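You operate a simulated robot arm through the tools that you are given. There is no shell and no other tool. Be economical: measure what you need, move in short steps, check, and stop when the job is done.

Carry out the task below with a simulated two-armed robot. There is one attempt and no reset: what you move stays moved.

Task
Take the cap off the tall bottle and lay it down on the top of the green cabinet.

Only the result counts: the job must be done as asked and must still hold three seconds after the hand-in. Knocking over, shifting, dropping, spilling or breaking anything else fails it. Lids that push on must go on centred and level and be pressed home; caps that screw on are set level and turned clockwise until they are tight.

Robot
Two 7-joint arms with two-finger grippers on one trunk, on a base that drives. Base frame: it is fixed to the floor where the robot stands at the start and does not move with it; the origin is under the middle of the robot, x ahead of it, y to its left, z up. Units: m, degrees, N and s.
The left shoulder is at the start at [0.099, 0.216, 1.091], the right one opposite. With the tool pointing down near the work surface each hand reaches from about 0.34 to 0.84 m from the robot's upright axis, wherever it stands, measured 20 degrees to its own side. Payload 3.18 kg a hand.
The TCP of each hand is the grasp point between the finger pads, 0.03 m short of the fingertips. In the tool frame z runs along the fingers and y along their closing line. Largest opening 0.144 m; the body of the gripper starts 0.103 m behind the TCP.
Orientation is that of the tool frame in the base frame, as a unit quaternion [x, y, z, w]. With the fingers straight down and closing along the base's y, the tool's x points along the base's -x, its y along +y and its z along -z.

Tools
- The arms move only by the tool apply_moves. It takes "left_series", "right_series" or both (then of equal length, played together; a hand with none holds still); each is a list of rows, each a list of 7 numbers: the shift along the tool's x, y, z in m, then the turn, a rotation vector about the tool's x, y, z in degrees, then the gripper command, from -1 (shut) to 1 (fully open), values between in proportion. In form: [[tx, ty, tz, wx, wy, wz, fingers], ...]. A call has 1 to 12 rows; each row is the pose to reach, as a shift and turn from the pose commanded when the call began, along the tool's axes at that moment. A row lasts 0.2 s, in which the tool goes at most 0.05 m and 8.6 degrees; a call with a longer step from one row to the next is refused whole, and so is a gripper value outside its range. A pose out of reach is approached as far as the arm can. The call stops where the force on the tool passes 40 N (or 10 N more than at its start, if that is more) or the arm is blocked; 0.2 s more then pass. The fingers move at their own pace and stop on an object; they squeeze with about 29 N. The grip force told is the motor's: it shows also when the fingers shut on nothing. Time passes only in rows, and 0.2 s behind the last, so rows that repeat a pose let the fingers close. It gives the time, the measured TCP pose, the force on the tool (base axes), the opening and the grip force at its end, in the units of the frame above (readings bear some noise), with the torque about the TCP (base axes, N m) and any sound that the robot's microphone picked up.
- Cameras (640 x 400 px; columns grow to the right, rows downward): "scene" is now at [0.2112, 0.0136, 1.3236]; the picture's right is [0.15, -0.99, 0.00], its down [-0.12, -0.02, -0.99] and it looks along [0.98, 0.15, -0.13] (base axes); focal length 214 px, centre (320, 200). "left" rides on the left gripper at [0.076, -0.016, -0.143] in its tool frame; the picture's right is [0.21, 0.98, 0.00], its down [-0.84, 0.18, -0.51] and it looks along [-0.50, 0.10, 0.86] (tool axes); focal length 218 px, centre (320, 200). "right" rides on the right gripper at [0.076, 0.016, -0.143] in its tool frame; the picture's right is [-0.21, 0.98, 0.00], its down [-0.84, -0.18, -0.51] and it looks along [-0.50, -0.11, 0.86] (tool axes); focal length 218 px, centre (320, 200). There is no depth. A picture from a camera that has moved, and an enlarged one, comes with that camera's place and axes in the base frame and with its lens.
- capture(camera): a new picture of that camera. The clock stands still meanwhile.
- lift_body(by): slides the trunk up (or, below 0, down) by that many m; the arms and the scene camera ride with it, the base frame stays. It gives what a move gives, with no picture.
- base_move(legs): drives the robot by 1 to 6 legs, each [ahead, left, turn to the left] in m, m and degrees, along the robot's own axes; the way and the turn of a leg run together, so that a leg with both is an arc; at most 1.5 m and 180 degrees a leg. The arms and the cameras ride along, it lands a little off, and it stops where it bumps. It gives what a move gives.
- pan_tilt(pan, tilt): turns the head with the scene camera to pan (to the left, within 80 degrees either way) and tilt (down, from -29 to 69), counted from straight ahead of the robot. It gives what a move gives.
- inspect(camera, box): a new picture of the part [left, top, right, bottom] of that camera's present view, enlarged. The clock stands still meanwhile.
- job_done(): hands the job in; it is judged then, once.

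Go step by step. Nothing tells you exact positions but the pictures and the camera data: compare them with the known pose of the tool, close in by small moves and look again before you grip or let go. The budget is 120 turns and 92 pictures, counting those below and the enlarged ones. Unless the task says otherwise, let go and move clear before handing in.

The tools are called after "Request:" by a JSON object that holds its "op" and its "data". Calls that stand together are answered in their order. apply_moves: Moves the arms, as the interface text tells. Its arguments: {"type":"object","properties":{"left_series":{"type":"array"},"right_series":{"type":"array"}},"required":[]} The other tools are called the same way: lift_body (by) slides the trunk up or down; base_move (legs) drives the base; pan_tilt (pan, tilt) turns the head that bears the scene camera; capture (camera) takes a picture; inspect (camera, box) takes an enlarged picture of a part of a camera's view; job_done () hands the job in.

At the start:

```text
clock: 0.0
left_position: [0.316, 0.1322, 1.3331]
left_ee_rot: [-0.002, 1.0, -0.002, 0.0]
left_contact_force: [0.9, 0.8, 0.7]
left_moment: [-0.03, -0.04, -0.02]
left_finger_gap: 0.1442
left_grip_force: 0.0
right_position: [0.324, -0.1119, 1.3149]
right_ee_rot: [0.0, 1.0, 0.001, -0.001]
right_contact_force: [0.7, -0.6, 0.6]
right_moment: [-0.02, -0.01, 0.0]
right_finger_gap: 0.144
right_grip_force: 0.0
trunk travel left (down, up): [-0.175, 0.194]
robot x, y, heading: [-0.0, -0.0022, 0.2]
head pan, tilt: [8.8, 7.2]
```

scene: 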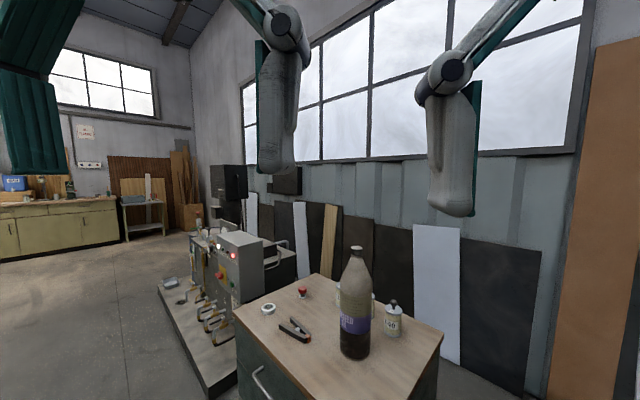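
right: 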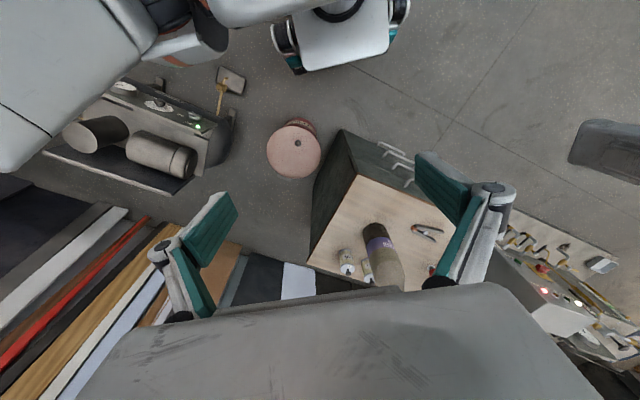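
left: 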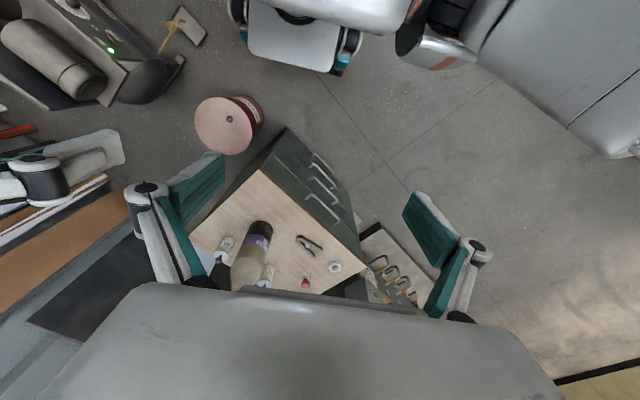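

I see a tall bottle on a wood-topped green drawer cabinet straight ahead. I'll enlarge the view to see the cap and measure it.

Request:
{"op": "inspect", "data": {"camera": "scene", "box": [220, 230, 460, 400]}}

Request:
{"op": "inspect", "data": {"camera": "left", "box": [180, 120, 400, 300]}}

Request:
{"op": "inspect", "data": {"camera": "scene", "box": [320, 235, 400, 285]}}

```text
2.35 times, centred on (340, 315) of scene
camera zoom: at [0.2112, 0.0136, 1.3236], right [0.15, -0.99, 0.0], down [-0.12, -0.02, -0.99], along [0.98, 0.15, -0.13], focal length 505 px, centre (273, -71)
```

zoom: 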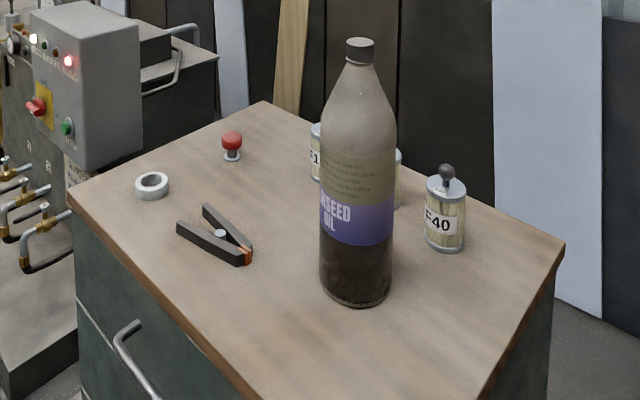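

```text
2.22 times, centred on (290, 210) of left
camera zoom: at [0.2405, 0.1154, 1.4752], right [-0.21, 0.98, 0.0], down [0.84, 0.18, 0.51], along [0.5, 0.1, -0.86], focal length 485 px, centre (387, 178)
```

zoom: 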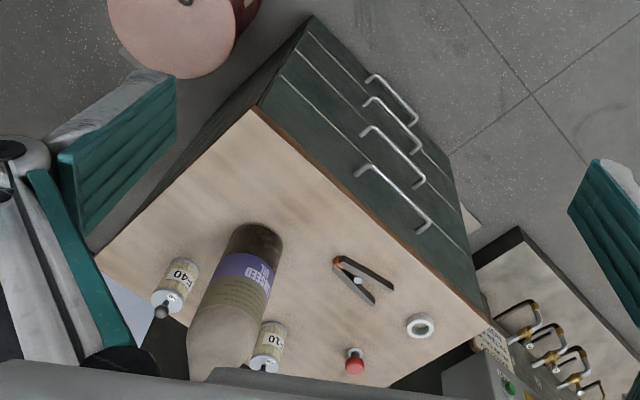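

```text
8.00 times, centred on (360, 260) of scene
camera zoom: at [0.2112, 0.0136, 1.3236], right [0.15, -0.99, 0.0], down [-0.12, -0.02, -0.99], along [0.98, 0.15, -0.13], focal length 1716 px, centre (0, -280)
```

zoom: 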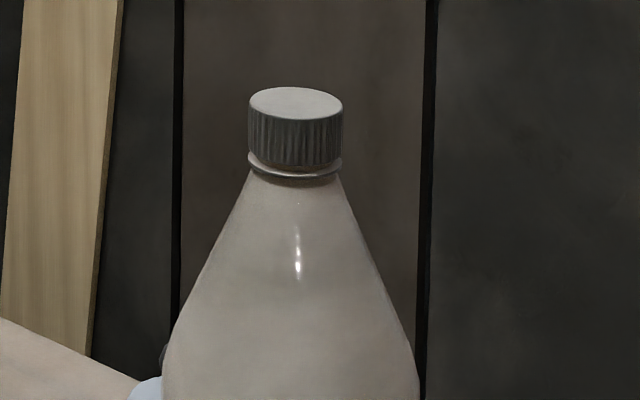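

The bottle stands near (0.80, 0.00); the cabinet top is at about z 0.79 and the ribbed screw cap's top is near z 1.11. I'll drive a little closer, leaving clearance to the cabinet corner at x ≈ 0.56, and look again.

Request:
{"op": "base_move", "data": {"legs": [[0.12, 0, 0]]}}

Request:
{"op": "pan_tilt", "data": {"pan": 0, "tilt": 35}}

Request:
{"op": "capture", "data": {"camera": "scene"}}

Request:
{"op": "capture", "data": {"camera": "left"}}

Request:
{"op": "capture", "data": {"camera": "right"}}

```text
clock: 1.2
left_position: [0.4345, 0.1293, 1.3336]
left_ee_rot: [0.0, 1.0, -0.002, 0.001]
left_contact_force: [-0.9, 0.3, -0.1]
left_moment: [0.01, 0.01, 0.01]
left_finger_gap: 0.144
left_grip_force: 0.0
right_position: [0.4415, -0.1121, 1.3142]
right_ee_rot: [0.002, 1.0, 0.0, -0.001]
right_contact_force: [-0.2, -0.7, 0.3]
right_moment: [0.0, 0.02, 0.02]
right_finger_gap: 0.144
right_grip_force: 0.1
trunk travel left (down, up): [-0.175, 0.194]
robot x, y, heading: [0.12, 0.0039, -0.4]
head pan, tilt: [8.8, 7.2]
```

```text
clock: 2.1
left_position: [0.4339, 0.1297, 1.3325]
left_ee_rot: [0.0, 1.0, -0.002, 0.0]
left_contact_force: [0.6, 0.0, 0.6]
left_moment: [0.01, 0.0, -0.04]
left_finger_gap: 0.1439
left_grip_force: 0.2
right_position: [0.442, -0.1132, 1.3135]
right_ee_rot: [0.002, 1.0, 0.0, 0.0]
right_contact_force: [0.5, 0.5, 0.0]
right_moment: [-0.01, 0.0, 0.01]
right_finger_gap: 0.1438
right_grip_force: 0.0
trunk travel left (down, up): [-0.175, 0.194]
robot x, y, heading: [0.1177, -0.0003, -0.2]
head pan, tilt: [0.0, 35.0]
```

```text
85 pictures are left
camera scene: at [0.3258, -0.0016, 1.2791], right [0.0, -1.0, 0.0], down [-0.57, 0.0, -0.82], along [0.82, 0.0, -0.57], focal length 214 px, centre (320, 200)
```

scene: 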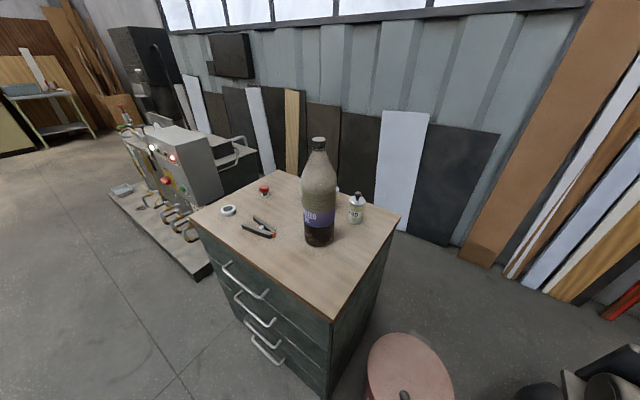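

```text
84 pictures are left
camera left: at [0.3587, 0.1141, 1.4753], right [-0.21, 0.98, 0.0], down [0.84, 0.18, 0.51], along [0.5, 0.1, -0.86], focal length 218 px, centre (320, 200)
```

left: 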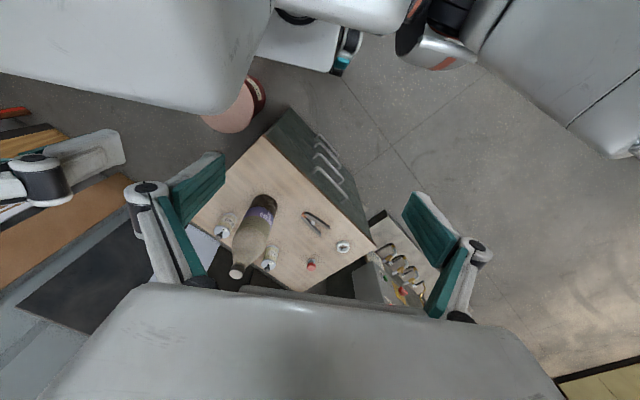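

```text
83 pictures are left
camera right: at [0.364, -0.0956, 1.4566], right [0.21, 0.98, 0.0], down [0.84, -0.18, 0.51], along [0.5, -0.11, -0.86], focal length 218 px, centre (320, 200)
```

right: 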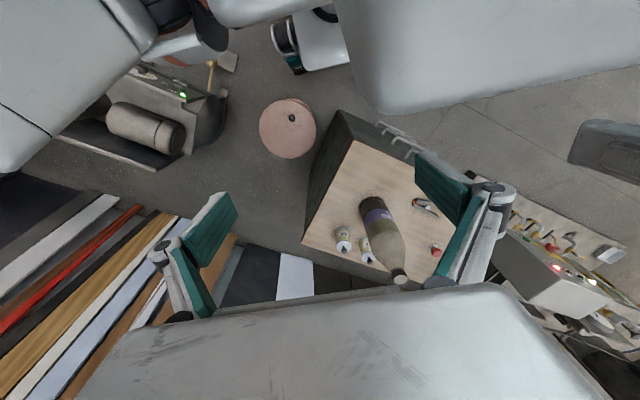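

The view is good from here. I'll enlarge the cap in all three cameras to triangulate it.

Request:
{"op": "inspect", "data": {"camera": "scene", "box": [230, 120, 410, 260]}}

Request:
{"op": "inspect", "data": {"camera": "left", "box": [180, 180, 340, 290]}}

Request:
{"op": "inspect", "data": {"camera": "right", "box": [310, 180, 470, 290]}}

```text
2.86 times, centred on (320, 190) of scene
camera zoom: at [0.3258, -0.0016, 1.2791], right [0.0, -1.0, 0.0], down [-0.57, 0.0, -0.82], along [0.82, 0.0, -0.57], focal length 613 px, centre (320, 229)
```

zoom: 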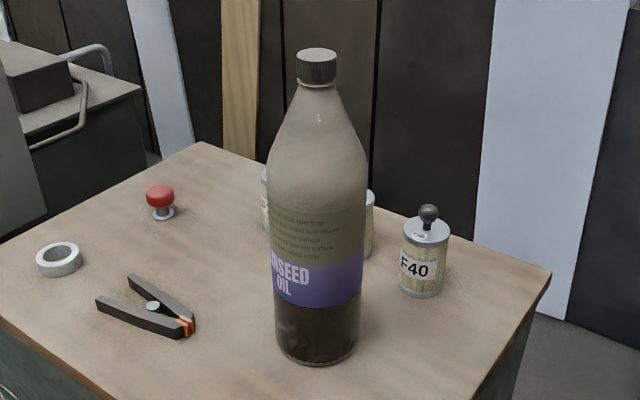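

```text
3.64 times, centred on (260, 235) of left
camera zoom: at [0.3587, 0.1141, 1.4753], right [-0.21, 0.98, 0.0], down [0.84, 0.18, 0.51], along [0.5, 0.1, -0.86], focal length 794 px, centre (538, 73)
```

zoom: 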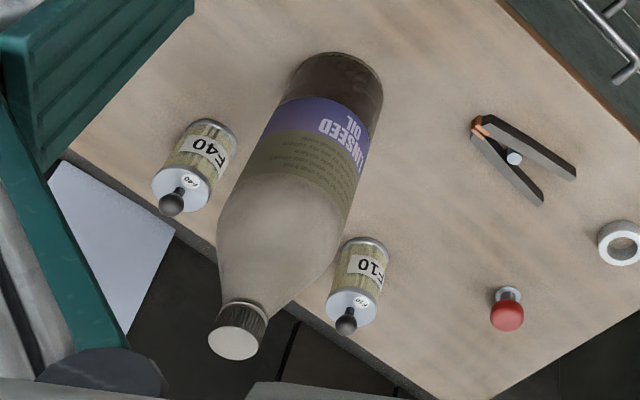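

```text
3.64 times, centred on (390, 235) of right
camera zoom: at [0.364, -0.0956, 1.4566], right [0.21, 0.98, 0.0], down [0.84, -0.18, 0.51], along [0.5, -0.11, -0.86], focal length 794 px, centre (66, 73)
```

zoom: 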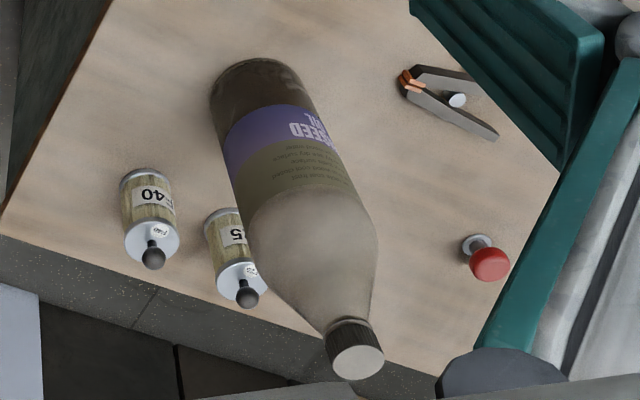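

Triangulation agrees across cameras: the cap top is at (0.821, 0.000, 1.110), about 33 mm wide, and the bottle body is about 95 mm wide around the same axis. The left hand will hold the body at z ≈ 0.92, tilted 30° below horizontal. First I'll yaw it 20° and check.

Request:
{"op": "apply_moves", "data": {"left_series": [[0, 0, 0, 0, 0, 7, 1], [0, 0, 0, 0, 0, 14, 1], [0, 0, 0, 0, 0, 20, 1], [0, 0, 0, 0, 0, 20, 1]]}}

```text
clock: 3.0
left_position: [0.4168, 0.1142, 1.2988]
left_ee_rot: [0.164, 0.986, -0.006, 0.003]
left_contact_force: [6.0, -0.8, -3.5]
left_moment: [0.22, 0.45, 0.3]
left_finger_gap: 0.1427
left_grip_force: 0.1
left hand out of reach, approached as far as the arm can: row 1, 2, 3, 4
right_position: [0.4403, -0.1134, 1.314]
right_ee_rot: [0.003, 1.0, 0.0, -0.001]
right_contact_force: [-0.1, -0.4, -0.6]
right_moment: [0.0, -0.04, -0.02]
right_finger_gap: 0.1439
right_grip_force: 0.2
trunk travel left (down, up): [-0.175, 0.194]
robot x, y, heading: [0.1174, -0.0031, -0.2]
head pan, tilt: [0.0, 35.0]
stopped in row 4 (left hand): the force on the tool passed its limit at 63 N (the readings are from after the stop); the commanded pose is now the measured one
```

The left arm was near its high, close limit there, but the yaw was reached. I'll move it outward and down, away from that limit.

Request:
{"op": "apply_moves", "data": {"left_series": [[-0.02, 0.005, 0.03, 0, 0, 0, 1], [-0.05, 0.01, 0.06, 0, 0, 0, 1], [-0.08, 0.015, 0.09, 0, 0, 0, 1], [-0.1, 0.015, 0.12, 0, 0, 0, 1]]}}

Request:
{"op": "capture", "data": {"camera": "scene"}}

```text
clock: 4.0
left_position: [0.5192, 0.0961, 1.1787]
left_ee_rot: [0.165, 0.986, -0.006, 0.003]
left_contact_force: [0.3, 0.2, -0.3]
left_moment: [-0.01, 0.0, 0.01]
left_finger_gap: 0.1439
left_grip_force: 0.0
right_position: [0.4426, -0.1124, 1.3133]
right_ee_rot: [0.001, 1.0, -0.001, -0.001]
right_contact_force: [0.3, 0.3, -0.9]
right_moment: [0.02, 0.06, 0.02]
right_finger_gap: 0.1439
right_grip_force: 0.1
trunk travel left (down, up): [-0.175, 0.194]
robot x, y, heading: [0.1213, -0.0017, -0.2]
head pan, tilt: [0.0, 35.0]
```

```text
79 pictures are left
camera scene: at [0.3269, -0.0017, 1.2786], right [0.0, -1.0, 0.0], down [-0.57, 0.0, -0.82], along [0.82, 0.0, -0.57], focal length 214 px, centre (320, 200)
```

scene: 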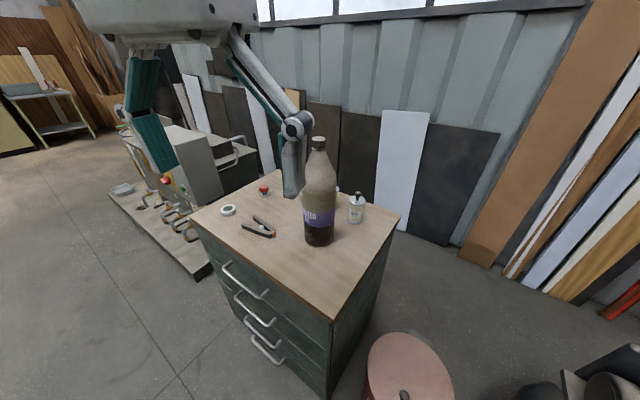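

The left hand is free and clear. Now I'll pitch it up 60° while bringing it to the pre-grasp pose.

Request:
{"op": "apply_moves", "data": {"left_series": [[-0.01, 0.001, 0.01, 0, -7.5, 0, 1], [-0.03, 0.002, 0.03, 0, -15, 0, 1], [-0.05, 0.003, 0.055, 0, -22.5, 0, 1], [-0.07, 0.004, 0.08, 0, -30, 0, 1], [-0.1, 0.006, 0.11, 0, -37.5, 0, 1], [-0.13, 0.008, 0.14, 0, -45, 0, 1], [-0.15, 0.01, 0.16, 0, -52.5, 0, 1], [-0.17, 0.01, 0.174, 0, -60, 0, 1], [-0.17, 0.01, 0.174, 0, -60, 0, 1]]}}

Request:
{"op": "capture", "data": {"camera": "scene"}}

Request:
{"op": "capture", "data": {"camera": "left"}}

```text
clock: 6.0
left_position: [0.6816, 0.0475, 1.0055]
left_ee_rot: [0.14, 0.852, -0.087, 0.496]
left_contact_force: [0.4, 0.1, -0.4]
left_moment: [-0.03, 0.01, -0.03]
left_finger_gap: 0.144
left_grip_force: 0.1
right_position: [0.4419, -0.1118, 1.3128]
right_ee_rot: [0.002, 1.0, 0.0, 0.0]
right_contact_force: [0.1, 0.7, 0.4]
right_moment: [0.0, 0.01, 0.0]
right_finger_gap: 0.1441
right_grip_force: 0.1
trunk travel left (down, up): [-0.175, 0.194]
robot x, y, heading: [0.118, 0.0009, -0.0]
head pan, tilt: [0.0, 35.0]
```

```text
78 pictures are left
camera scene: at [0.3261, -0.0009, 1.279], right [0.0, -1.0, 0.0], down [-0.57, 0.0, -0.82], along [0.82, 0.0, -0.57], focal length 214 px, centre (320, 200)
```

scene: 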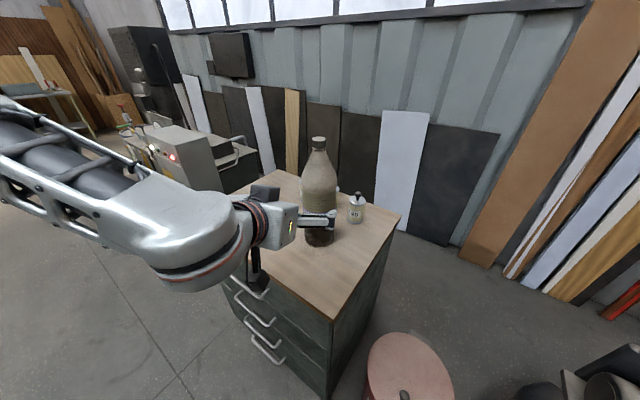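

```text
77 pictures are left
camera left: at [0.5241, 0.0849, 1.0077], right [0.22, 0.96, -0.19], down [0.04, 0.19, 0.98], along [0.97, -0.22, 0.01], focal length 218 px, centre (320, 200)
```

left: 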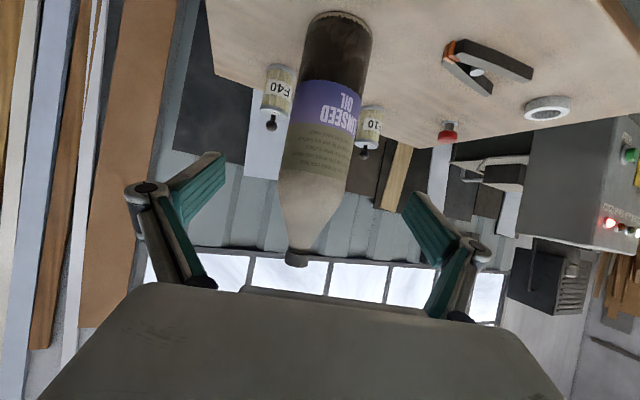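

The bottle lies centred between the open left fingers. I'll advance 0.165 m along the tool axis.

Request:
{"op": "apply_moves", "data": {"left_series": [[0, 0, 0.03, 0, 0, 0, 1], [0, 0, 0.06, 0, 0, 0, 1], [0, 0, 0.09, 0, 0, 0, 1], [0, 0, 0.12, 0, 0, 0, 1], [0, 0, 0.145, 0, 0, 0, 1], [0, 0, 0.165, 0, 0, 0, 1], [0, 0, 0.165, 0, 0, 0, 1]]}}

Request:
{"op": "capture", "data": {"camera": "left"}}

Request:
{"op": "inspect", "data": {"camera": "scene", "box": [230, 120, 410, 260]}}

```text
clock: 7.6
left_position: [0.8132, 0.0263, 0.9489]
left_ee_rot: [0.14, 0.853, -0.088, 0.494]
left_contact_force: [-1.4, -0.3, 0.9]
left_moment: [0.06, 0.01, 0.08]
left_finger_gap: 0.144
left_grip_force: 0.1
left hand out of reach, approached as far as the arm can: row 5, 6, 7
right_position: [0.4391, -0.1151, 1.3134]
right_ee_rot: [0.003, 1.0, 0.002, 0.0]
right_contact_force: [0.4, -1.7, 1.4]
right_moment: [0.09, -0.01, -0.01]
right_finger_gap: 0.1439
right_grip_force: 0.2
trunk travel left (down, up): [-0.175, 0.194]
robot x, y, heading: [0.1204, -0.0008, -0.4]
head pan, tilt: [0.0, 35.0]
```

```text
76 pictures are left
camera left: at [0.6559, 0.0636, 0.953], right [0.22, 0.96, -0.19], down [0.04, 0.19, 0.98], along [0.97, -0.23, 0.0], focal length 218 px, centre (320, 200)
```

left: 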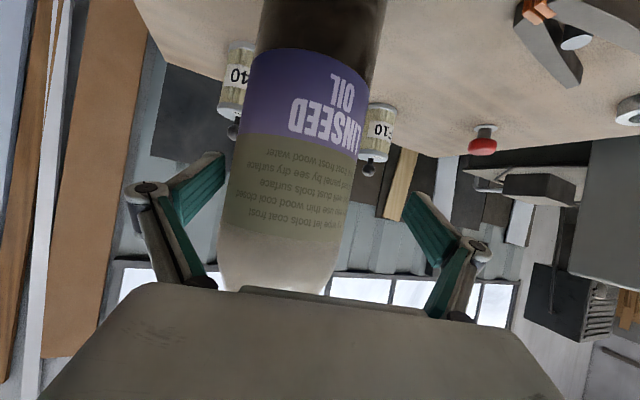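

```text
2.86 times, centred on (320, 190) of scene
camera zoom: at [0.3249, -0.0041, 1.2792], right [0.0, -1.0, 0.0], down [-0.57, 0.0, -0.82], along [0.82, 0.0, -0.57], focal length 613 px, centre (320, 229)
```

zoom: 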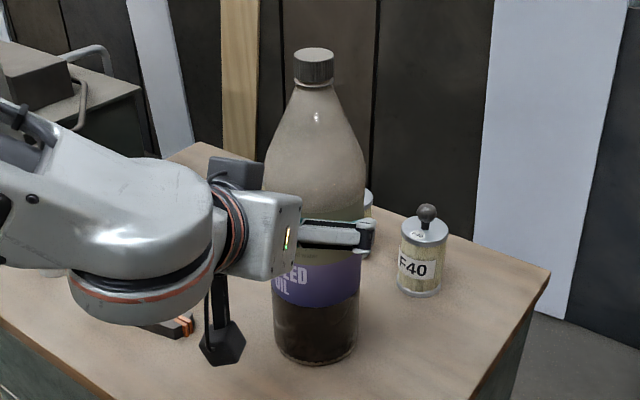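

The left arm ran out of reach (TCP 3 cm off the line), so I won't grip here. I'll back out along the same path, then drive a bit closer.

Request:
{"op": "apply_moves", "data": {"left_series": [[0, 0, -0.02, 0, 0, 0, 1], [0, 0, -0.045, 0, 0, 0, 1], [0, 0, -0.075, 0, 0, 0, 1], [0, 0, -0.105, 0, 0, 0, 1], [0, 0, -0.135, 0, 0, 0, 1], [0, 0, -0.165, 0, 0, 0, 1], [0, 0, -0.2, 0, 0, 0, 1], [0, 0, -0.24, 0, 0, 0, 1], [0, 0, -0.26, 0, 0, 0, 1]]}}

Request:
{"op": "inspect", "data": {"camera": "scene", "box": [230, 120, 410, 260]}}

Request:
{"op": "pan_tilt", "data": {"pan": 0, "tilt": 69}}

Request:
{"op": "capture", "data": {"camera": "scene"}}

Request:
{"op": "capture", "data": {"camera": "right"}}

```text
clock: 9.6
left_position: [0.6292, 0.0797, 1.0963]
left_ee_rot: [0.14, 0.853, -0.088, 0.495]
left_contact_force: [-0.1, -0.6, -0.9]
left_moment: [-0.02, -0.03, 0.0]
left_finger_gap: 0.1442
left_grip_force: 0.0
left hand out of reach, approached as far as the arm can: row 7, 8, 9
right_position: [0.44, -0.1138, 1.3132]
right_ee_rot: [0.002, 1.0, 0.0, -0.001]
right_contact_force: [-0.7, 0.7, 0.1]
right_moment: [0.01, 0.01, -0.04]
right_finger_gap: 0.1439
right_grip_force: 0.0
trunk travel left (down, up): [-0.175, 0.194]
robot x, y, heading: [0.1129, -0.0003, -0.1]
head pan, tilt: [0.0, 35.0]
```

```text
2.86 times, centred on (320, 190) of scene
camera zoom: at [0.3257, -0.0016, 1.2791], right [0.0, -1.0, 0.0], down [-0.57, 0.0, -0.82], along [0.82, 0.0, -0.57], focal length 613 px, centre (320, 229)
```

zoom: 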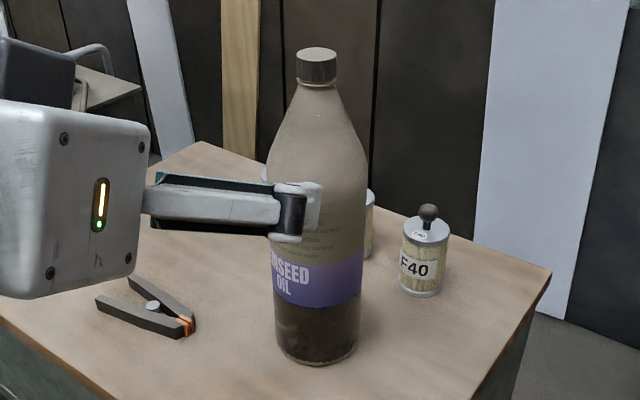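

```text
clock: 10.6
left_position: [0.6302, 0.0804, 1.0958]
left_ee_rot: [0.14, 0.853, -0.087, 0.495]
left_contact_force: [-0.2, -0.4, 0.5]
left_moment: [0.01, -0.02, 0.02]
left_finger_gap: 0.144
left_grip_force: 0.1
right_position: [0.4417, -0.1134, 1.3139]
right_ee_rot: [0.002, 1.0, 0.0, 0.0]
right_contact_force: [-0.6, -0.6, 0.3]
right_moment: [-0.02, 0.02, -0.02]
right_finger_gap: 0.1442
right_grip_force: 0.2
trunk travel left (down, up): [-0.175, 0.194]
robot x, y, heading: [0.1178, 0.0019, 0.0]
head pan, tilt: [0.0, 68.8]
```

```text
73 pictures are left
camera scene: at [0.2939, -0.0016, 1.2353], right [0.0, -1.0, 0.0], down [-0.93, 0.0, -0.36], along [0.36, 0.0, -0.93], focal length 214 px, centre (320, 200)
```

scene: 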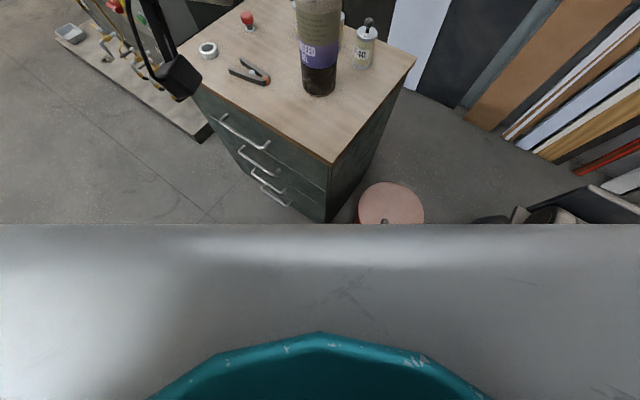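

```text
72 pictures are left
camera right: at [0.3644, -0.0956, 1.4565], right [0.21, 0.98, 0.0], down [0.84, -0.18, 0.51], along [0.5, -0.11, -0.86], focal length 218 px, centre (320, 200)
```

right: 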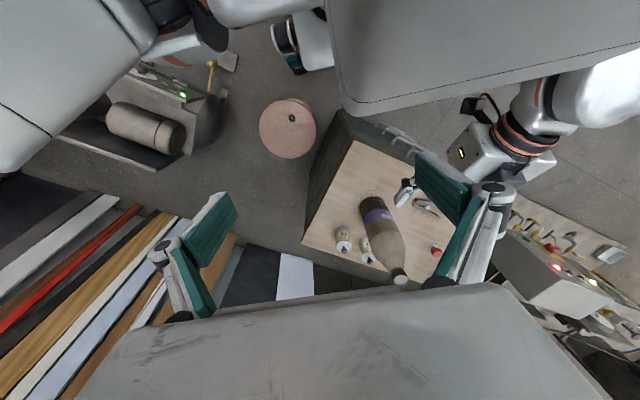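

The robot's reach limit here looks like a wrist-angle limit rather than distance, since the forearm comes in from the left. I won't drive (a drum stands near the wheel). Instead I'll yaw the left hand to about −50° so it lines up with the forearm.

Request:
{"op": "apply_moves", "data": {"left_series": [[0.008, 0.013, 0.021, 5.2, 0, 3, 1], [0.016, 0.025, 0.042, 10.4, 0, 6, 1], [0.023, 0.038, 0.063, 15.6, 0, 9, 1], [0.031, 0.05, 0.084, 20.8, 0, 12, 1], [0.039, 0.063, 0.105, 26, 0, 15, 1], [0.039, 0.063, 0.105, 26, 0, 15, 1]]}}

Request:
{"op": "pan_tilt", "data": {"pan": 0, "tilt": 35}}

Request:
{"op": "capture", "data": {"camera": "scene"}}

Request:
{"op": "capture", "data": {"camera": "left"}}

```text
clock: 12.0
left_position: [0.7184, 0.1168, 1.0091]
left_ee_rot: [0.356, 0.785, -0.211, 0.46]
left_contact_force: [-0.2, -0.1, -0.5]
left_moment: [0.03, 0.02, -0.01]
left_finger_gap: 0.1438
left_grip_force: 0.0
right_position: [0.4408, -0.1134, 1.3148]
right_ee_rot: [0.002, 1.0, 0.0, 0.001]
right_contact_force: [0.1, -0.6, 0.3]
right_moment: [-0.06, -0.04, -0.01]
right_finger_gap: 0.1439
right_grip_force: 0.0
trunk travel left (down, up): [-0.175, 0.194]
robot x, y, heading: [0.1198, -0.0021, -0.3]
head pan, tilt: [0.0, 68.8]
```

```text
clock: 13.0
left_position: [0.7183, 0.1165, 1.0092]
left_ee_rot: [0.357, 0.786, -0.212, 0.459]
left_contact_force: [0.7, -0.1, 0.0]
left_moment: [-0.02, -0.02, -0.01]
left_finger_gap: 0.144
left_grip_force: 0.0
right_position: [0.4421, -0.114, 1.3139]
right_ee_rot: [0.002, 1.0, 0.0, 0.0]
right_contact_force: [-0.2, -0.7, -0.5]
right_moment: [-0.03, -0.01, 0.01]
right_finger_gap: 0.1439
right_grip_force: 0.1
trunk travel left (down, up): [-0.175, 0.194]
robot x, y, heading: [0.1156, 0.0009, -0.2]
head pan, tilt: [0.0, 35.0]
```

```text
71 pictures are left
camera scene: at [0.326, -0.0017, 1.2789], right [0.0, -1.0, 0.0], down [-0.57, 0.0, -0.82], along [0.82, 0.0, -0.57], focal length 214 px, centre (320, 200)
```

scene: 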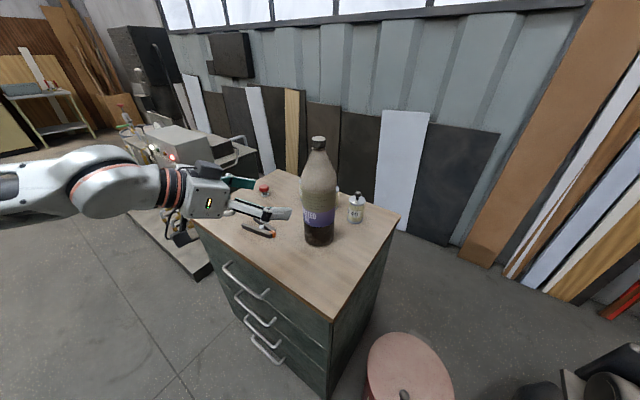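

```text
70 pictures are left
camera left: at [0.6009, 0.2283, 1.0119], right [0.67, 0.72, -0.19], down [0.12, 0.14, 0.98], along [0.73, -0.68, 0.01], focal length 218 px, centre (320, 200)
```

left: 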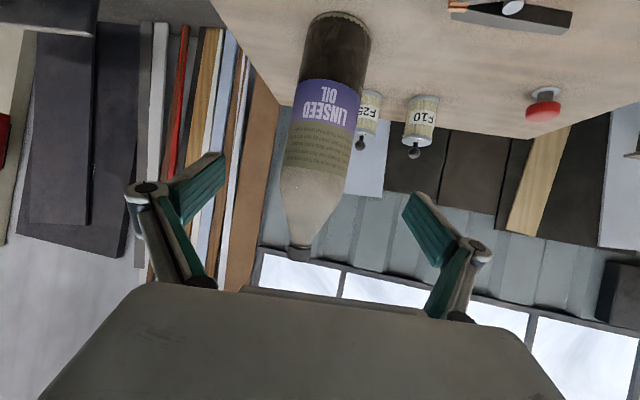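

The hand now reached the pose exactly and is aimed at the bottle axis. I'll advance 0.178 m.

Request:
{"op": "apply_moves", "data": {"left_series": [[0, 0, 0.03, 0, 0, 0, 1], [0, 0, 0.06, 0, 0, 0, 1], [0, 0, 0.09, 0, 0, 0, 1], [0, 0, 0.12, 0, 0, 0, 1], [0, 0, 0.145, 0, 0, 0, 1], [0, 0, 0.165, 0, 0, 0, 1], [0, 0, 0.178, 0, 0, 0, 1], [0, 0, 0.178, 0, 0, 0, 1]]}}

Request:
{"op": "capture", "data": {"camera": "left"}}

Request:
{"op": "inspect", "data": {"camera": "scene", "box": [230, 120, 410, 260]}}

```text
clock: 14.8
left_position: [0.8218, -0.0004, 0.9215]
left_ee_rot: [0.357, 0.786, -0.212, 0.458]
left_contact_force: [0.3, -0.4, -0.5]
left_moment: [0.03, -0.02, 0.0]
left_finger_gap: 0.1439
left_grip_force: 0.3
right_position: [0.4417, -0.1132, 1.3138]
right_ee_rot: [0.002, 1.0, 0.0, -0.001]
right_contact_force: [-0.1, 0.2, 0.6]
right_moment: [0.03, 0.01, -0.02]
right_finger_gap: 0.1442
right_grip_force: 0.1
trunk travel left (down, up): [-0.175, 0.194]
robot x, y, heading: [0.1192, -0.0014, -0.1]
head pan, tilt: [0.0, 35.0]
```

```text
69 pictures are left
camera left: at [0.704, 0.1108, 0.9239], right [0.67, 0.72, -0.19], down [0.12, 0.14, 0.98], along [0.73, -0.68, 0.01], focal length 218 px, centre (320, 200)
```

left: 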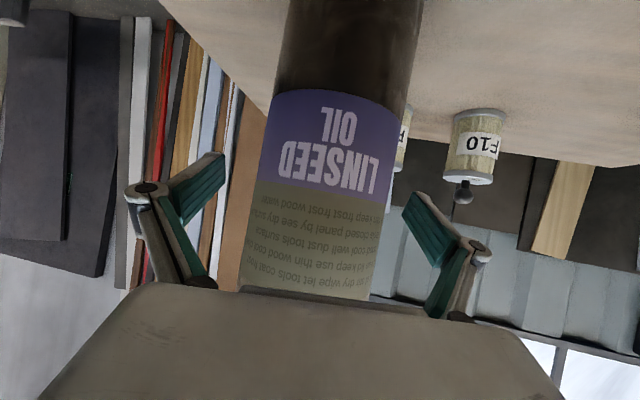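

```text
2.86 times, centred on (320, 190) of scene
camera zoom: at [0.3259, -0.0016, 1.279], right [0.0, -1.0, 0.0], down [-0.57, 0.0, -0.82], along [0.82, 0.0, -0.57], focal length 613 px, centre (320, 229)
```

zoom: 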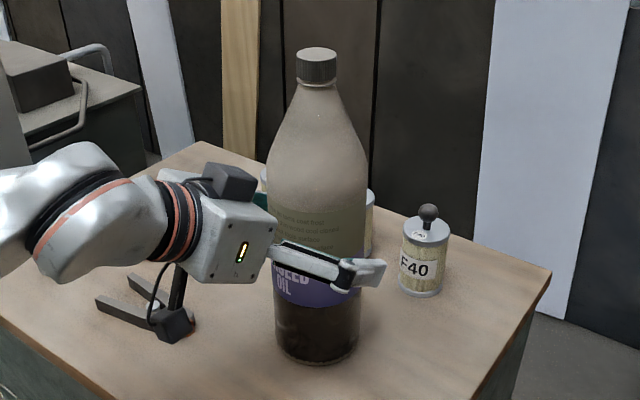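

The TCP sits on the bottle axis and the bottle is centred in the hand. I'll close gradually while watching the force.

Request:
{"op": "apply_moves", "data": {"left_series": [[0, 0, 0, 0, 0, 0, 0.6], [0, 0, 0, 0, 0, 0, 0.45], [0, 0, 0, 0, 0, 0, 0.4], [0, 0, 0, 0, 0, 0, 0.36], [0, 0, 0, 0, 0, 0, 0.34]]}}

Request:
{"op": "inspect", "data": {"camera": "left", "box": [160, 80, 480, 280]}}

```text
clock: 16.0
left_position: [0.8216, -0.0012, 0.9209]
left_ee_rot: [0.356, 0.787, -0.21, 0.459]
left_contact_force: [0.6, 0.4, -0.5]
left_moment: [0.0, -0.03, 0.01]
left_finger_gap: 0.0964
left_grip_force: 0.1
right_position: [0.4419, -0.1137, 1.3141]
right_ee_rot: [0.002, 1.0, 0.0, 0.0]
right_contact_force: [0.4, 0.5, -0.1]
right_moment: [-0.01, -0.01, -0.02]
right_finger_gap: 0.1439
right_grip_force: 0.0
trunk travel left (down, up): [-0.175, 0.194]
robot x, y, heading: [0.1247, -0.0044, -0.0]
head pan, tilt: [0.0, 35.0]
```

```text
2.00 times, centred on (320, 180) of left
camera zoom: at [0.704, 0.1109, 0.9239], right [0.67, 0.72, -0.19], down [0.12, 0.14, 0.98], along [0.73, -0.68, 0.01], focal length 436 px, centre (320, 240)
```

zoom: 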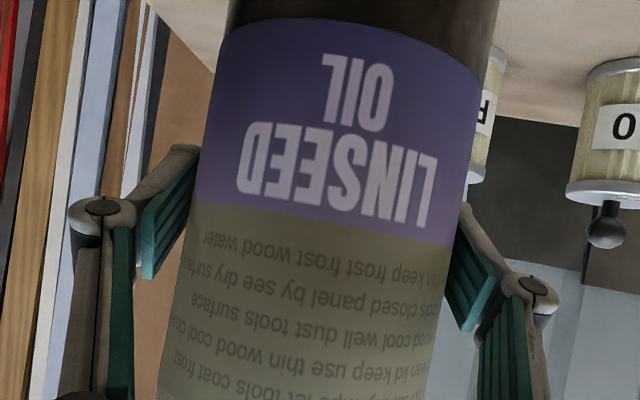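

Both pads are nearly touching. I'll close the last millimetres slowly.

Request:
{"op": "apply_moves", "data": {"left_series": [[0, 0, 0, 0, 0, 0, 0.32], [0, 0, 0, 0, 0, 0, 0.3], [0, 0, 0, 0, 0, 0, 0.28], [0, 0, 0, 0, 0, 0, 0.26], [0, 0, 0, 0, 0, 0, 0.24]]}}

```text
clock: 17.2
left_position: [0.8237, 0.0003, 0.9215]
left_ee_rot: [0.356, 0.786, -0.21, 0.46]
left_contact_force: [1.0, 2.7, 0.5]
left_moment: [0.14, 0.03, -0.01]
left_finger_gap: 0.0914
left_grip_force: 29.2
right_position: [0.4413, -0.1126, 1.3146]
right_ee_rot: [0.002, 1.0, 0.0, 0.0]
right_contact_force: [-0.1, 0.2, -0.9]
right_moment: [-0.02, 0.01, 0.03]
right_finger_gap: 0.1441
right_grip_force: 0.1
trunk travel left (down, up): [-0.175, 0.194]
robot x, y, heading: [0.12, 0.001, 0.1]
head pan, tilt: [0.0, 35.0]
```

The bottle is held (gap 91 mm, 29 N). Now the right hand goes above the cap.

Request:
{"op": "apply_moves", "data": {"right_series": [[-0.04, 0.012, 0.0, 0, 0, 0, 0.2], [-0.08, 0.024, 0.0, 0, 0, 0, 0.2], [-0.12, 0.036, 0.01, 0, 0, 0, 0.2], [-0.16, 0.048, 0.03, 0, 0, 0, 0.2], [-0.2, 0.06, 0.05, 0, 0, 0, 0.2], [-0.24, 0.072, 0.07, 0, 0, 0, 0.2], [-0.28, 0.084, 0.09, 0, 0, 0, 0.2], [-0.32, 0.096, 0.11, 0, 0, 0, 0.2], [-0.35, 0.105, 0.12, 0, 0, 0, 0.2], [-0.38, 0.113, 0.124, 0, 0, 0, 0.2], [-0.38, 0.113, 0.124, 0, 0, 0, 0.2]]}}

Request:
{"op": "capture", "data": {"camera": "right"}}

Request:
{"op": "capture", "data": {"camera": "scene"}}

```text
clock: 19.6
left_position: [0.8222, 0.0006, 0.919]
left_ee_rot: [0.356, 0.786, -0.212, 0.459]
left_contact_force: [-0.4, -0.4, -6.8]
left_moment: [-0.01, -0.03, 0.0]
left_finger_gap: 0.0909
left_grip_force: 29.2
right_position: [0.7332, -0.0176, 1.136]
right_ee_rot: [0.002, 1.0, 0.001, 0.0]
right_contact_force: [0.4, 0.0, -0.1]
right_moment: [0.0, -0.03, 0.0]
right_finger_gap: 0.0864
right_grip_force: 0.0
right hand out of reach, approached as far as the arm can: row 2, 3, 4, 5, 6, 7, 8, 9, 10, 11
trunk travel left (down, up): [-0.175, 0.194]
robot x, y, heading: [0.1185, 0.0001, -0.1]
head pan, tilt: [0.0, 35.0]
```

```text
66 pictures are left
camera right: at [0.6566, -0.0008, 1.2789], right [0.21, 0.98, 0.0], down [0.84, -0.18, 0.51], along [0.49, -0.11, -0.86], focal length 218 px, centre (320, 200)
```

right: 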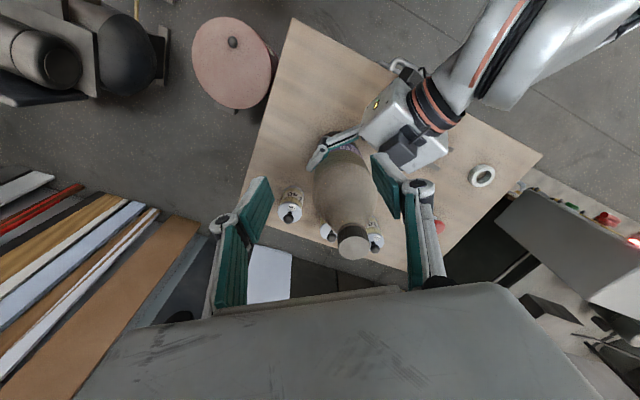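

```text
65 pictures are left
camera scene: at [0.327, -0.0016, 1.2786], right [0.0, -1.0, 0.0], down [-0.57, 0.0, -0.82], along [0.82, 0.0, -0.57], focal length 214 px, centre (320, 200)
```

scene: 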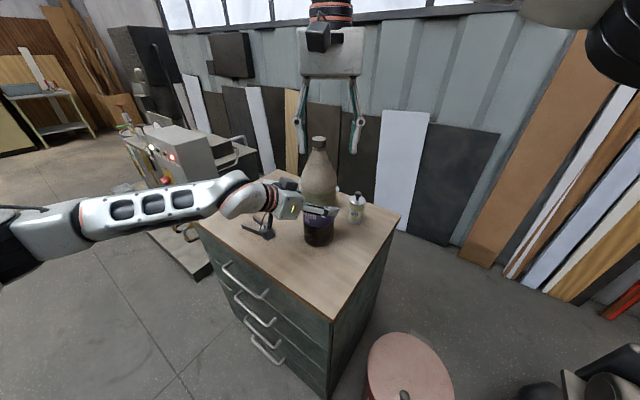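

The right arm can't reach the cap with the tool down at this height, so I need a higher trunk and a slightly closer base. I'll let go of the bottle, retract both hands, then reposition.

Request:
{"op": "apply_moves", "data": {"right_series": [[0.02, -0.005, -0.01, 0, 0, 0, 0.2], [0.06, -0.015, -0.02, 0, 0, 0, 0.2], [0.1, -0.03, -0.03, 0, 0, 0, 0.2], [0.14, -0.045, -0.04, 0, 0, 0, 0.2], [0.18, -0.06, -0.05, 0, 0, 0, 0.2], [0.22, -0.08, -0.06, 0, 0, 0, 0.2], [0.26, -0.1, -0.06, 0, 0, 0, 0.2]]}}

Request:
{"op": "apply_moves", "data": {"left_series": [[0, 0, 0, 0, 0, 0, 0.34], [0, 0, 0, 0, 0, 0, 0.6], [0, 0, 0, 0, 0, 0, 1], [0, 0, 0, 0, 0, 0, 1], [0, 0, -0.03, 0, 0, 0, 1], [0, 0, -0.06, 0, 0, 0, 1], [0, 0, -0.09, 0, 0, 0, 1], [0, 0, -0.12, 0, 0, 0, 1], [0, 0, -0.15, 0, 0, 0, 1], [0, 0, -0.178, 0, 0, 0, 1]]}}

Request:
{"op": "capture", "data": {"camera": "scene"}}

```text
clock: 21.2
left_position: [0.8219, -0.0016, 0.921]
left_ee_rot: [0.356, 0.786, -0.211, 0.459]
left_contact_force: [0.8, 0.0, -5.9]
left_moment: [-0.02, 0.04, -0.02]
left_finger_gap: 0.0913
left_grip_force: 28.6
right_position: [0.4691, -0.1185, 1.1977]
right_ee_rot: [0.004, 1.0, 0.001, -0.001]
right_contact_force: [20.2, -3.3, -1.9]
right_moment: [0.64, 3.09, 0.17]
right_finger_gap: 0.0862
right_grip_force: 0.0
trunk travel left (down, up): [-0.175, 0.194]
robot x, y, heading: [0.1158, -0.0002, -0.2]
head pan, tilt: [0.0, 35.0]
```

```text
clock: 23.4
left_position: [0.7174, 0.1173, 1.0098]
left_ee_rot: [0.357, 0.785, -0.212, 0.459]
left_contact_force: [-0.3, 0.3, 0.0]
left_moment: [0.02, -0.02, -0.02]
left_finger_gap: 0.144
left_grip_force: 0.0
right_position: [0.4651, -0.1168, 1.1993]
right_ee_rot: [0.002, 1.0, 0.0, 0.0]
right_contact_force: [17.1, -1.1, -7.8]
right_moment: [0.15, 2.11, -0.07]
right_finger_gap: 0.0864
right_grip_force: 0.1
trunk travel left (down, up): [-0.175, 0.194]
robot x, y, heading: [0.1164, -0.0043, -0.1]
head pan, tilt: [0.0, 35.0]
```

```text
64 pictures are left
camera scene: at [0.3262, -0.0039, 1.2818], right [-0.03, -1.0, 0.0], down [-0.55, 0.02, -0.84], along [0.84, -0.03, -0.55], focal length 214 px, centre (320, 200)
```

scene: 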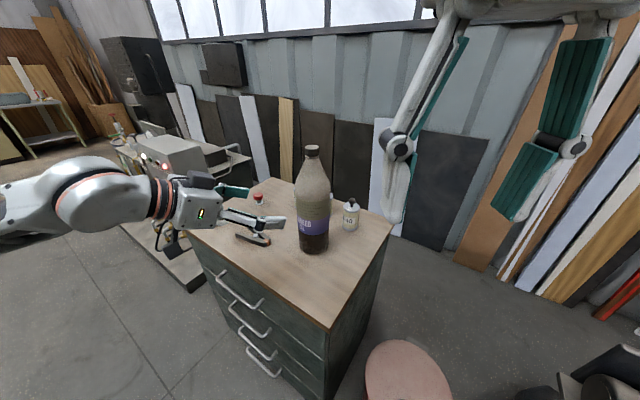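

The right hand brushed the robot's own head, so I'll move it forward a little. Then I'll raise the trunk and drive left and slightly ahead, away from the drum.

Request:
{"op": "apply_moves", "data": {"right_series": [[-0.03, 0, 0, 0, 0, 0, 0.2], [-0.06, 0, 0, 0, 0, 0, 0.2]]}}

Request:
{"op": "lift_body", "data": {"by": 0.17}}

Request:
{"op": "base_move", "data": {"legs": [[0, 0.1, 0], [0.05, 0, 0]]}}

Request:
{"op": "pan_tilt", "data": {"pan": -10, "tilt": 40}}

Request:
{"op": "capture", "data": {"camera": "scene"}}

Request:
{"op": "capture", "data": {"camera": "right"}}

Request:
{"op": "capture", "data": {"camera": "left"}}

```text
clock: 24.0
left_position: [0.7176, 0.1171, 1.0097]
left_ee_rot: [0.357, 0.786, -0.212, 0.459]
left_contact_force: [0.7, 0.5, -0.2]
left_moment: [0.0, 0.02, 0.0]
left_finger_gap: 0.1441
left_grip_force: 0.2
right_position: [0.5307, -0.1165, 1.2001]
right_ee_rot: [0.002, 1.0, 0.0, -0.001]
right_contact_force: [0.0, -0.6, 0.0]
right_moment: [0.0, 0.02, -0.02]
right_finger_gap: 0.0865
right_grip_force: 0.1
trunk travel left (down, up): [-0.175, 0.194]
robot x, y, heading: [0.1173, 0.0011, -0.3]
head pan, tilt: [0.0, 35.0]
```

```text
clock: 25.9
left_position: [0.7183, 0.1163, 1.1769]
left_ee_rot: [0.357, 0.786, -0.212, 0.459]
left_contact_force: [-0.3, 0.2, 0.3]
left_moment: [0.02, -0.01, 0.0]
left_finger_gap: 0.144
left_grip_force: 0.1
right_position: [0.5293, -0.117, 1.37]
right_ee_rot: [0.002, 1.0, 0.0, -0.001]
right_contact_force: [0.5, -0.6, 0.4]
right_moment: [0.02, -0.01, -0.01]
right_finger_gap: 0.0864
right_grip_force: 0.0
trunk travel left (down, up): [-0.345, 0.024]
robot x, y, heading: [0.1197, 0.0003, 0.0]
head pan, tilt: [0.0, 35.0]
```

```text
clock: 27.9
left_position: [0.7714, 0.2125, 1.1771]
left_ee_rot: [0.356, 0.786, -0.212, 0.459]
left_contact_force: [-0.2, -0.4, -0.3]
left_moment: [-0.03, 0.06, -0.05]
left_finger_gap: 0.1442
left_grip_force: 0.0
right_position: [0.5806, -0.0215, 1.3701]
right_ee_rot: [0.003, 1.0, 0.0, -0.001]
right_contact_force: [0.1, 0.1, -1.0]
right_moment: [0.0, 0.12, 0.02]
right_finger_gap: 0.0865
right_grip_force: 0.1
trunk travel left (down, up): [-0.345, 0.024]
robot x, y, heading: [0.168, 0.0992, -0.2]
head pan, tilt: [0.0, 35.0]
```

```text
clock: 28.7
left_position: [0.7676, 0.212, 1.179]
left_ee_rot: [0.357, 0.786, -0.211, 0.459]
left_contact_force: [0.1, -0.1, 0.8]
left_moment: [-0.01, -0.05, 0.01]
left_finger_gap: 0.1441
left_grip_force: 0.2
right_position: [0.5775, -0.0204, 1.3704]
right_ee_rot: [0.002, 1.0, 0.001, 0.0]
right_contact_force: [1.1, -0.3, 0.3]
right_moment: [-0.02, 0.01, 0.0]
right_finger_gap: 0.0862
right_grip_force: 0.0
trunk travel left (down, up): [-0.345, 0.024]
robot x, y, heading: [0.1698, 0.0965, -0.3]
head pan, tilt: [-10.0, 40.0]
```

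```text
63 pictures are left
camera scene: at [0.2926, 0.0801, 1.4473], right [-0.18, -0.98, 0.0], down [-0.63, 0.11, -0.77], along [0.75, -0.14, -0.64], focal length 214 px, centre (320, 200)
```

scene: 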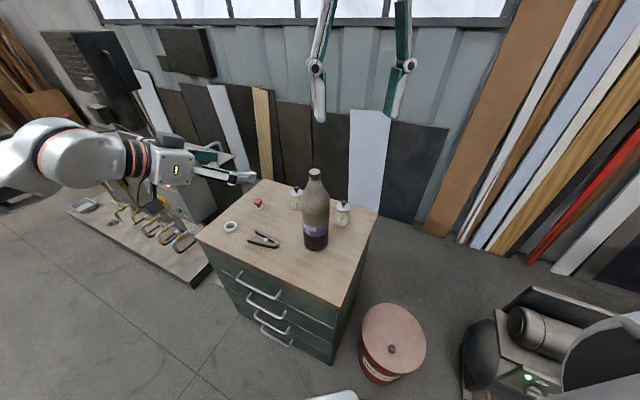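

```text
62 pictures are left
camera right: at [0.5012, -0.0038, 1.5128], right [0.21, 0.98, 0.0], down [0.84, -0.18, 0.51], along [0.5, -0.11, -0.86], focal length 218 px, centre (320, 200)
```

right: 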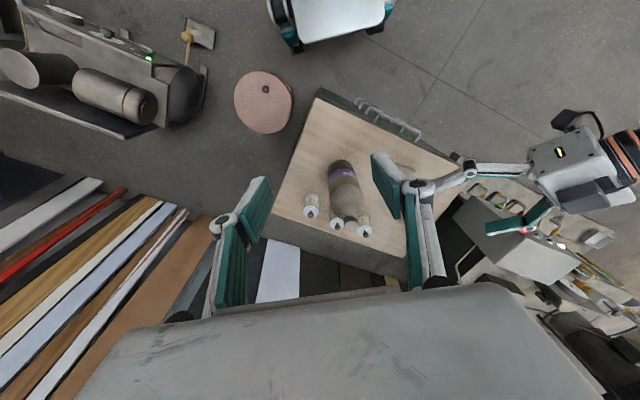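

```text
61 pictures are left
camera left: at [0.6502, 0.3237, 1.1809], right [0.67, 0.72, -0.19], down [0.12, 0.14, 0.98], along [0.73, -0.68, 0.01], focal length 218 px, centre (320, 200)
```

left: 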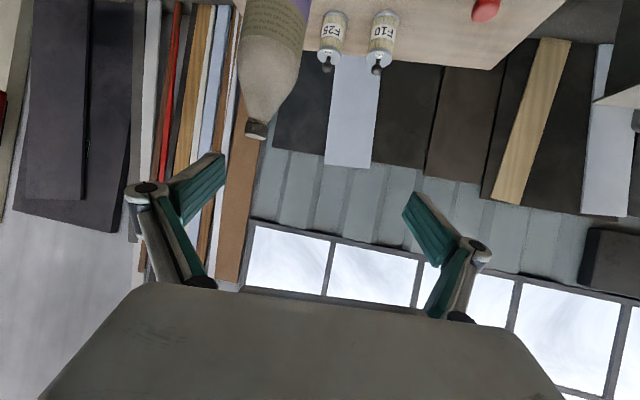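

The base, drum and corner are all clear. I'll test the right arm's reach above the cap.

Request:
{"op": "apply_moves", "data": {"right_series": [[-0.03, 0.0025, 0.022, 0, 0, 0, 0.0], [-0.06, 0.005, 0.044, 0, 0, 0, 0.0], [-0.09, 0.0075, 0.066, 0, 0, 0, 0.0], [-0.12, 0.01, 0.088, 0, 0, 0, 0.0], [-0.15, 0.0125, 0.11, 0, 0, 0, 0.0], [-0.18, 0.015, 0.132, 0, 0, 0, 0.0], [-0.21, 0.018, 0.154, 0, 0, 0, 0.0], [-0.2435, 0.0204, 0.175, 0, 0, 0, 0.0], [-0.2435, 0.0204, 0.175, 0, 0, 0, 0.0]]}}

Request:
{"op": "capture", "data": {"camera": "right"}}

Request:
{"op": "inspect", "data": {"camera": "scene", "box": [250, 110, 390, 220]}}

```text
clock: 30.7
left_position: [0.768, 0.2119, 1.1782]
left_ee_rot: [0.356, 0.786, -0.211, 0.459]
left_contact_force: [-0.2, 0.5, -0.4]
left_moment: [0.01, -0.01, 0.02]
left_finger_gap: 0.1439
left_grip_force: 0.0
right_position: [0.8125, -0.0031, 1.1894]
right_ee_rot: [0.004, 1.0, 0.001, 0.001]
right_contact_force: [0.0, -1.0, 0.3]
right_moment: [-0.03, 0.0, 0.04]
right_finger_gap: 0.072
right_grip_force: 0.1
right hand out of reach, approached as far as the arm can: row 8, 9
trunk travel left (down, up): [-0.345, 0.024]
robot x, y, heading: [0.1709, 0.0965, -0.4]
head pan, tilt: [-10.0, 40.0]
```

```text
60 pictures are left
camera right: at [0.7345, 0.0146, 1.3319], right [0.22, 0.98, 0.0], down [0.84, -0.19, 0.51], along [0.5, -0.11, -0.86], focal length 218 px, centre (320, 200)
```

right: 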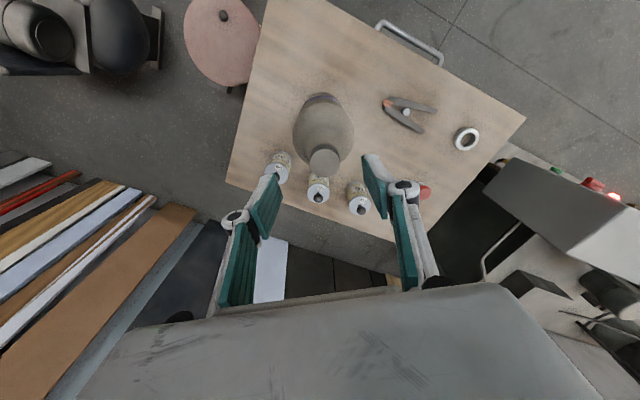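

```text
3.64 times, centred on (320, 165) of scene
camera zoom: at [0.2928, 0.0798, 1.4473], right [-0.18, -0.98, 0.0], down [-0.63, 0.12, -0.77], along [0.75, -0.14, -0.64], focal length 780 px, centre (320, 327)
```

zoom: 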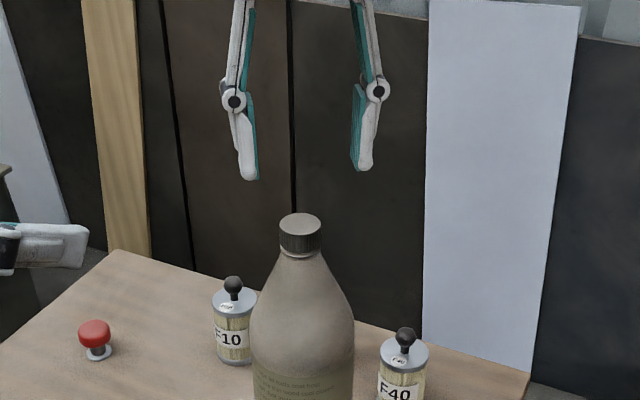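

Reach is just marginal at this height, so I'll drive 4 cm further (about 12 cm clearance to the corner). Then I'll go on with the left grasp.

Request:
{"op": "base_move", "data": {"legs": [[0.04, 0, 0]]}}

Request:
{"op": "capture", "data": {"camera": "right"}}

Request:
{"op": "inspect", "data": {"camera": "scene", "box": [230, 100, 410, 260]}}

```text
clock: 31.5
left_position: [0.8103, 0.2134, 1.1767]
left_ee_rot: [0.356, 0.786, -0.211, 0.459]
left_contact_force: [0.7, 1.1, 0.0]
left_moment: [-0.07, -0.01, -0.07]
left_finger_gap: 0.1439
left_grip_force: 0.2
right_position: [0.8538, -0.0027, 1.1885]
right_ee_rot: [0.003, 1.0, 0.001, 0.0]
right_contact_force: [-0.1, 0.4, -0.4]
right_moment: [0.01, 0.07, 0.0]
right_finger_gap: 0.0718
right_grip_force: 0.0
trunk travel left (down, up): [-0.345, 0.024]
robot x, y, heading: [0.2094, 0.096, 0.2]
head pan, tilt: [-10.0, 40.0]
```

```text
58 pictures are left
camera right: at [0.7765, 0.0154, 1.331], right [0.22, 0.98, 0.0], down [0.84, -0.19, 0.51], along [0.49, -0.11, -0.86], focal length 218 px, centre (320, 200)
```

right: 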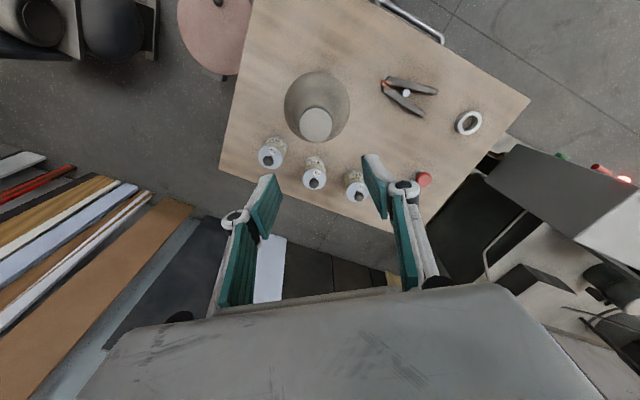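

```text
2.50 times, centred on (320, 180) of scene
camera zoom: at [0.3352, 0.0801, 1.4471], right [-0.18, -0.98, 0.0], down [-0.63, 0.11, -0.77], along [0.75, -0.14, -0.64], focal length 536 px, centre (320, 250)
```

zoom: 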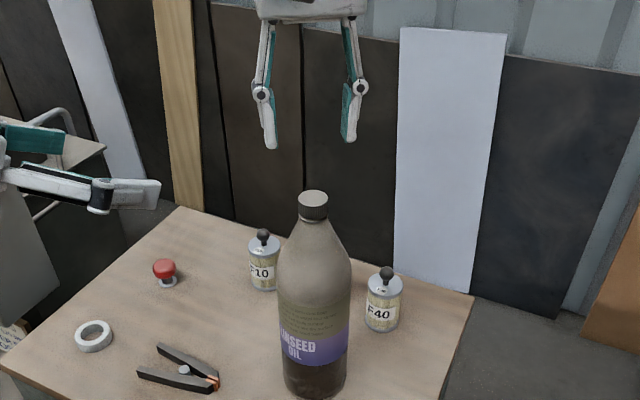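

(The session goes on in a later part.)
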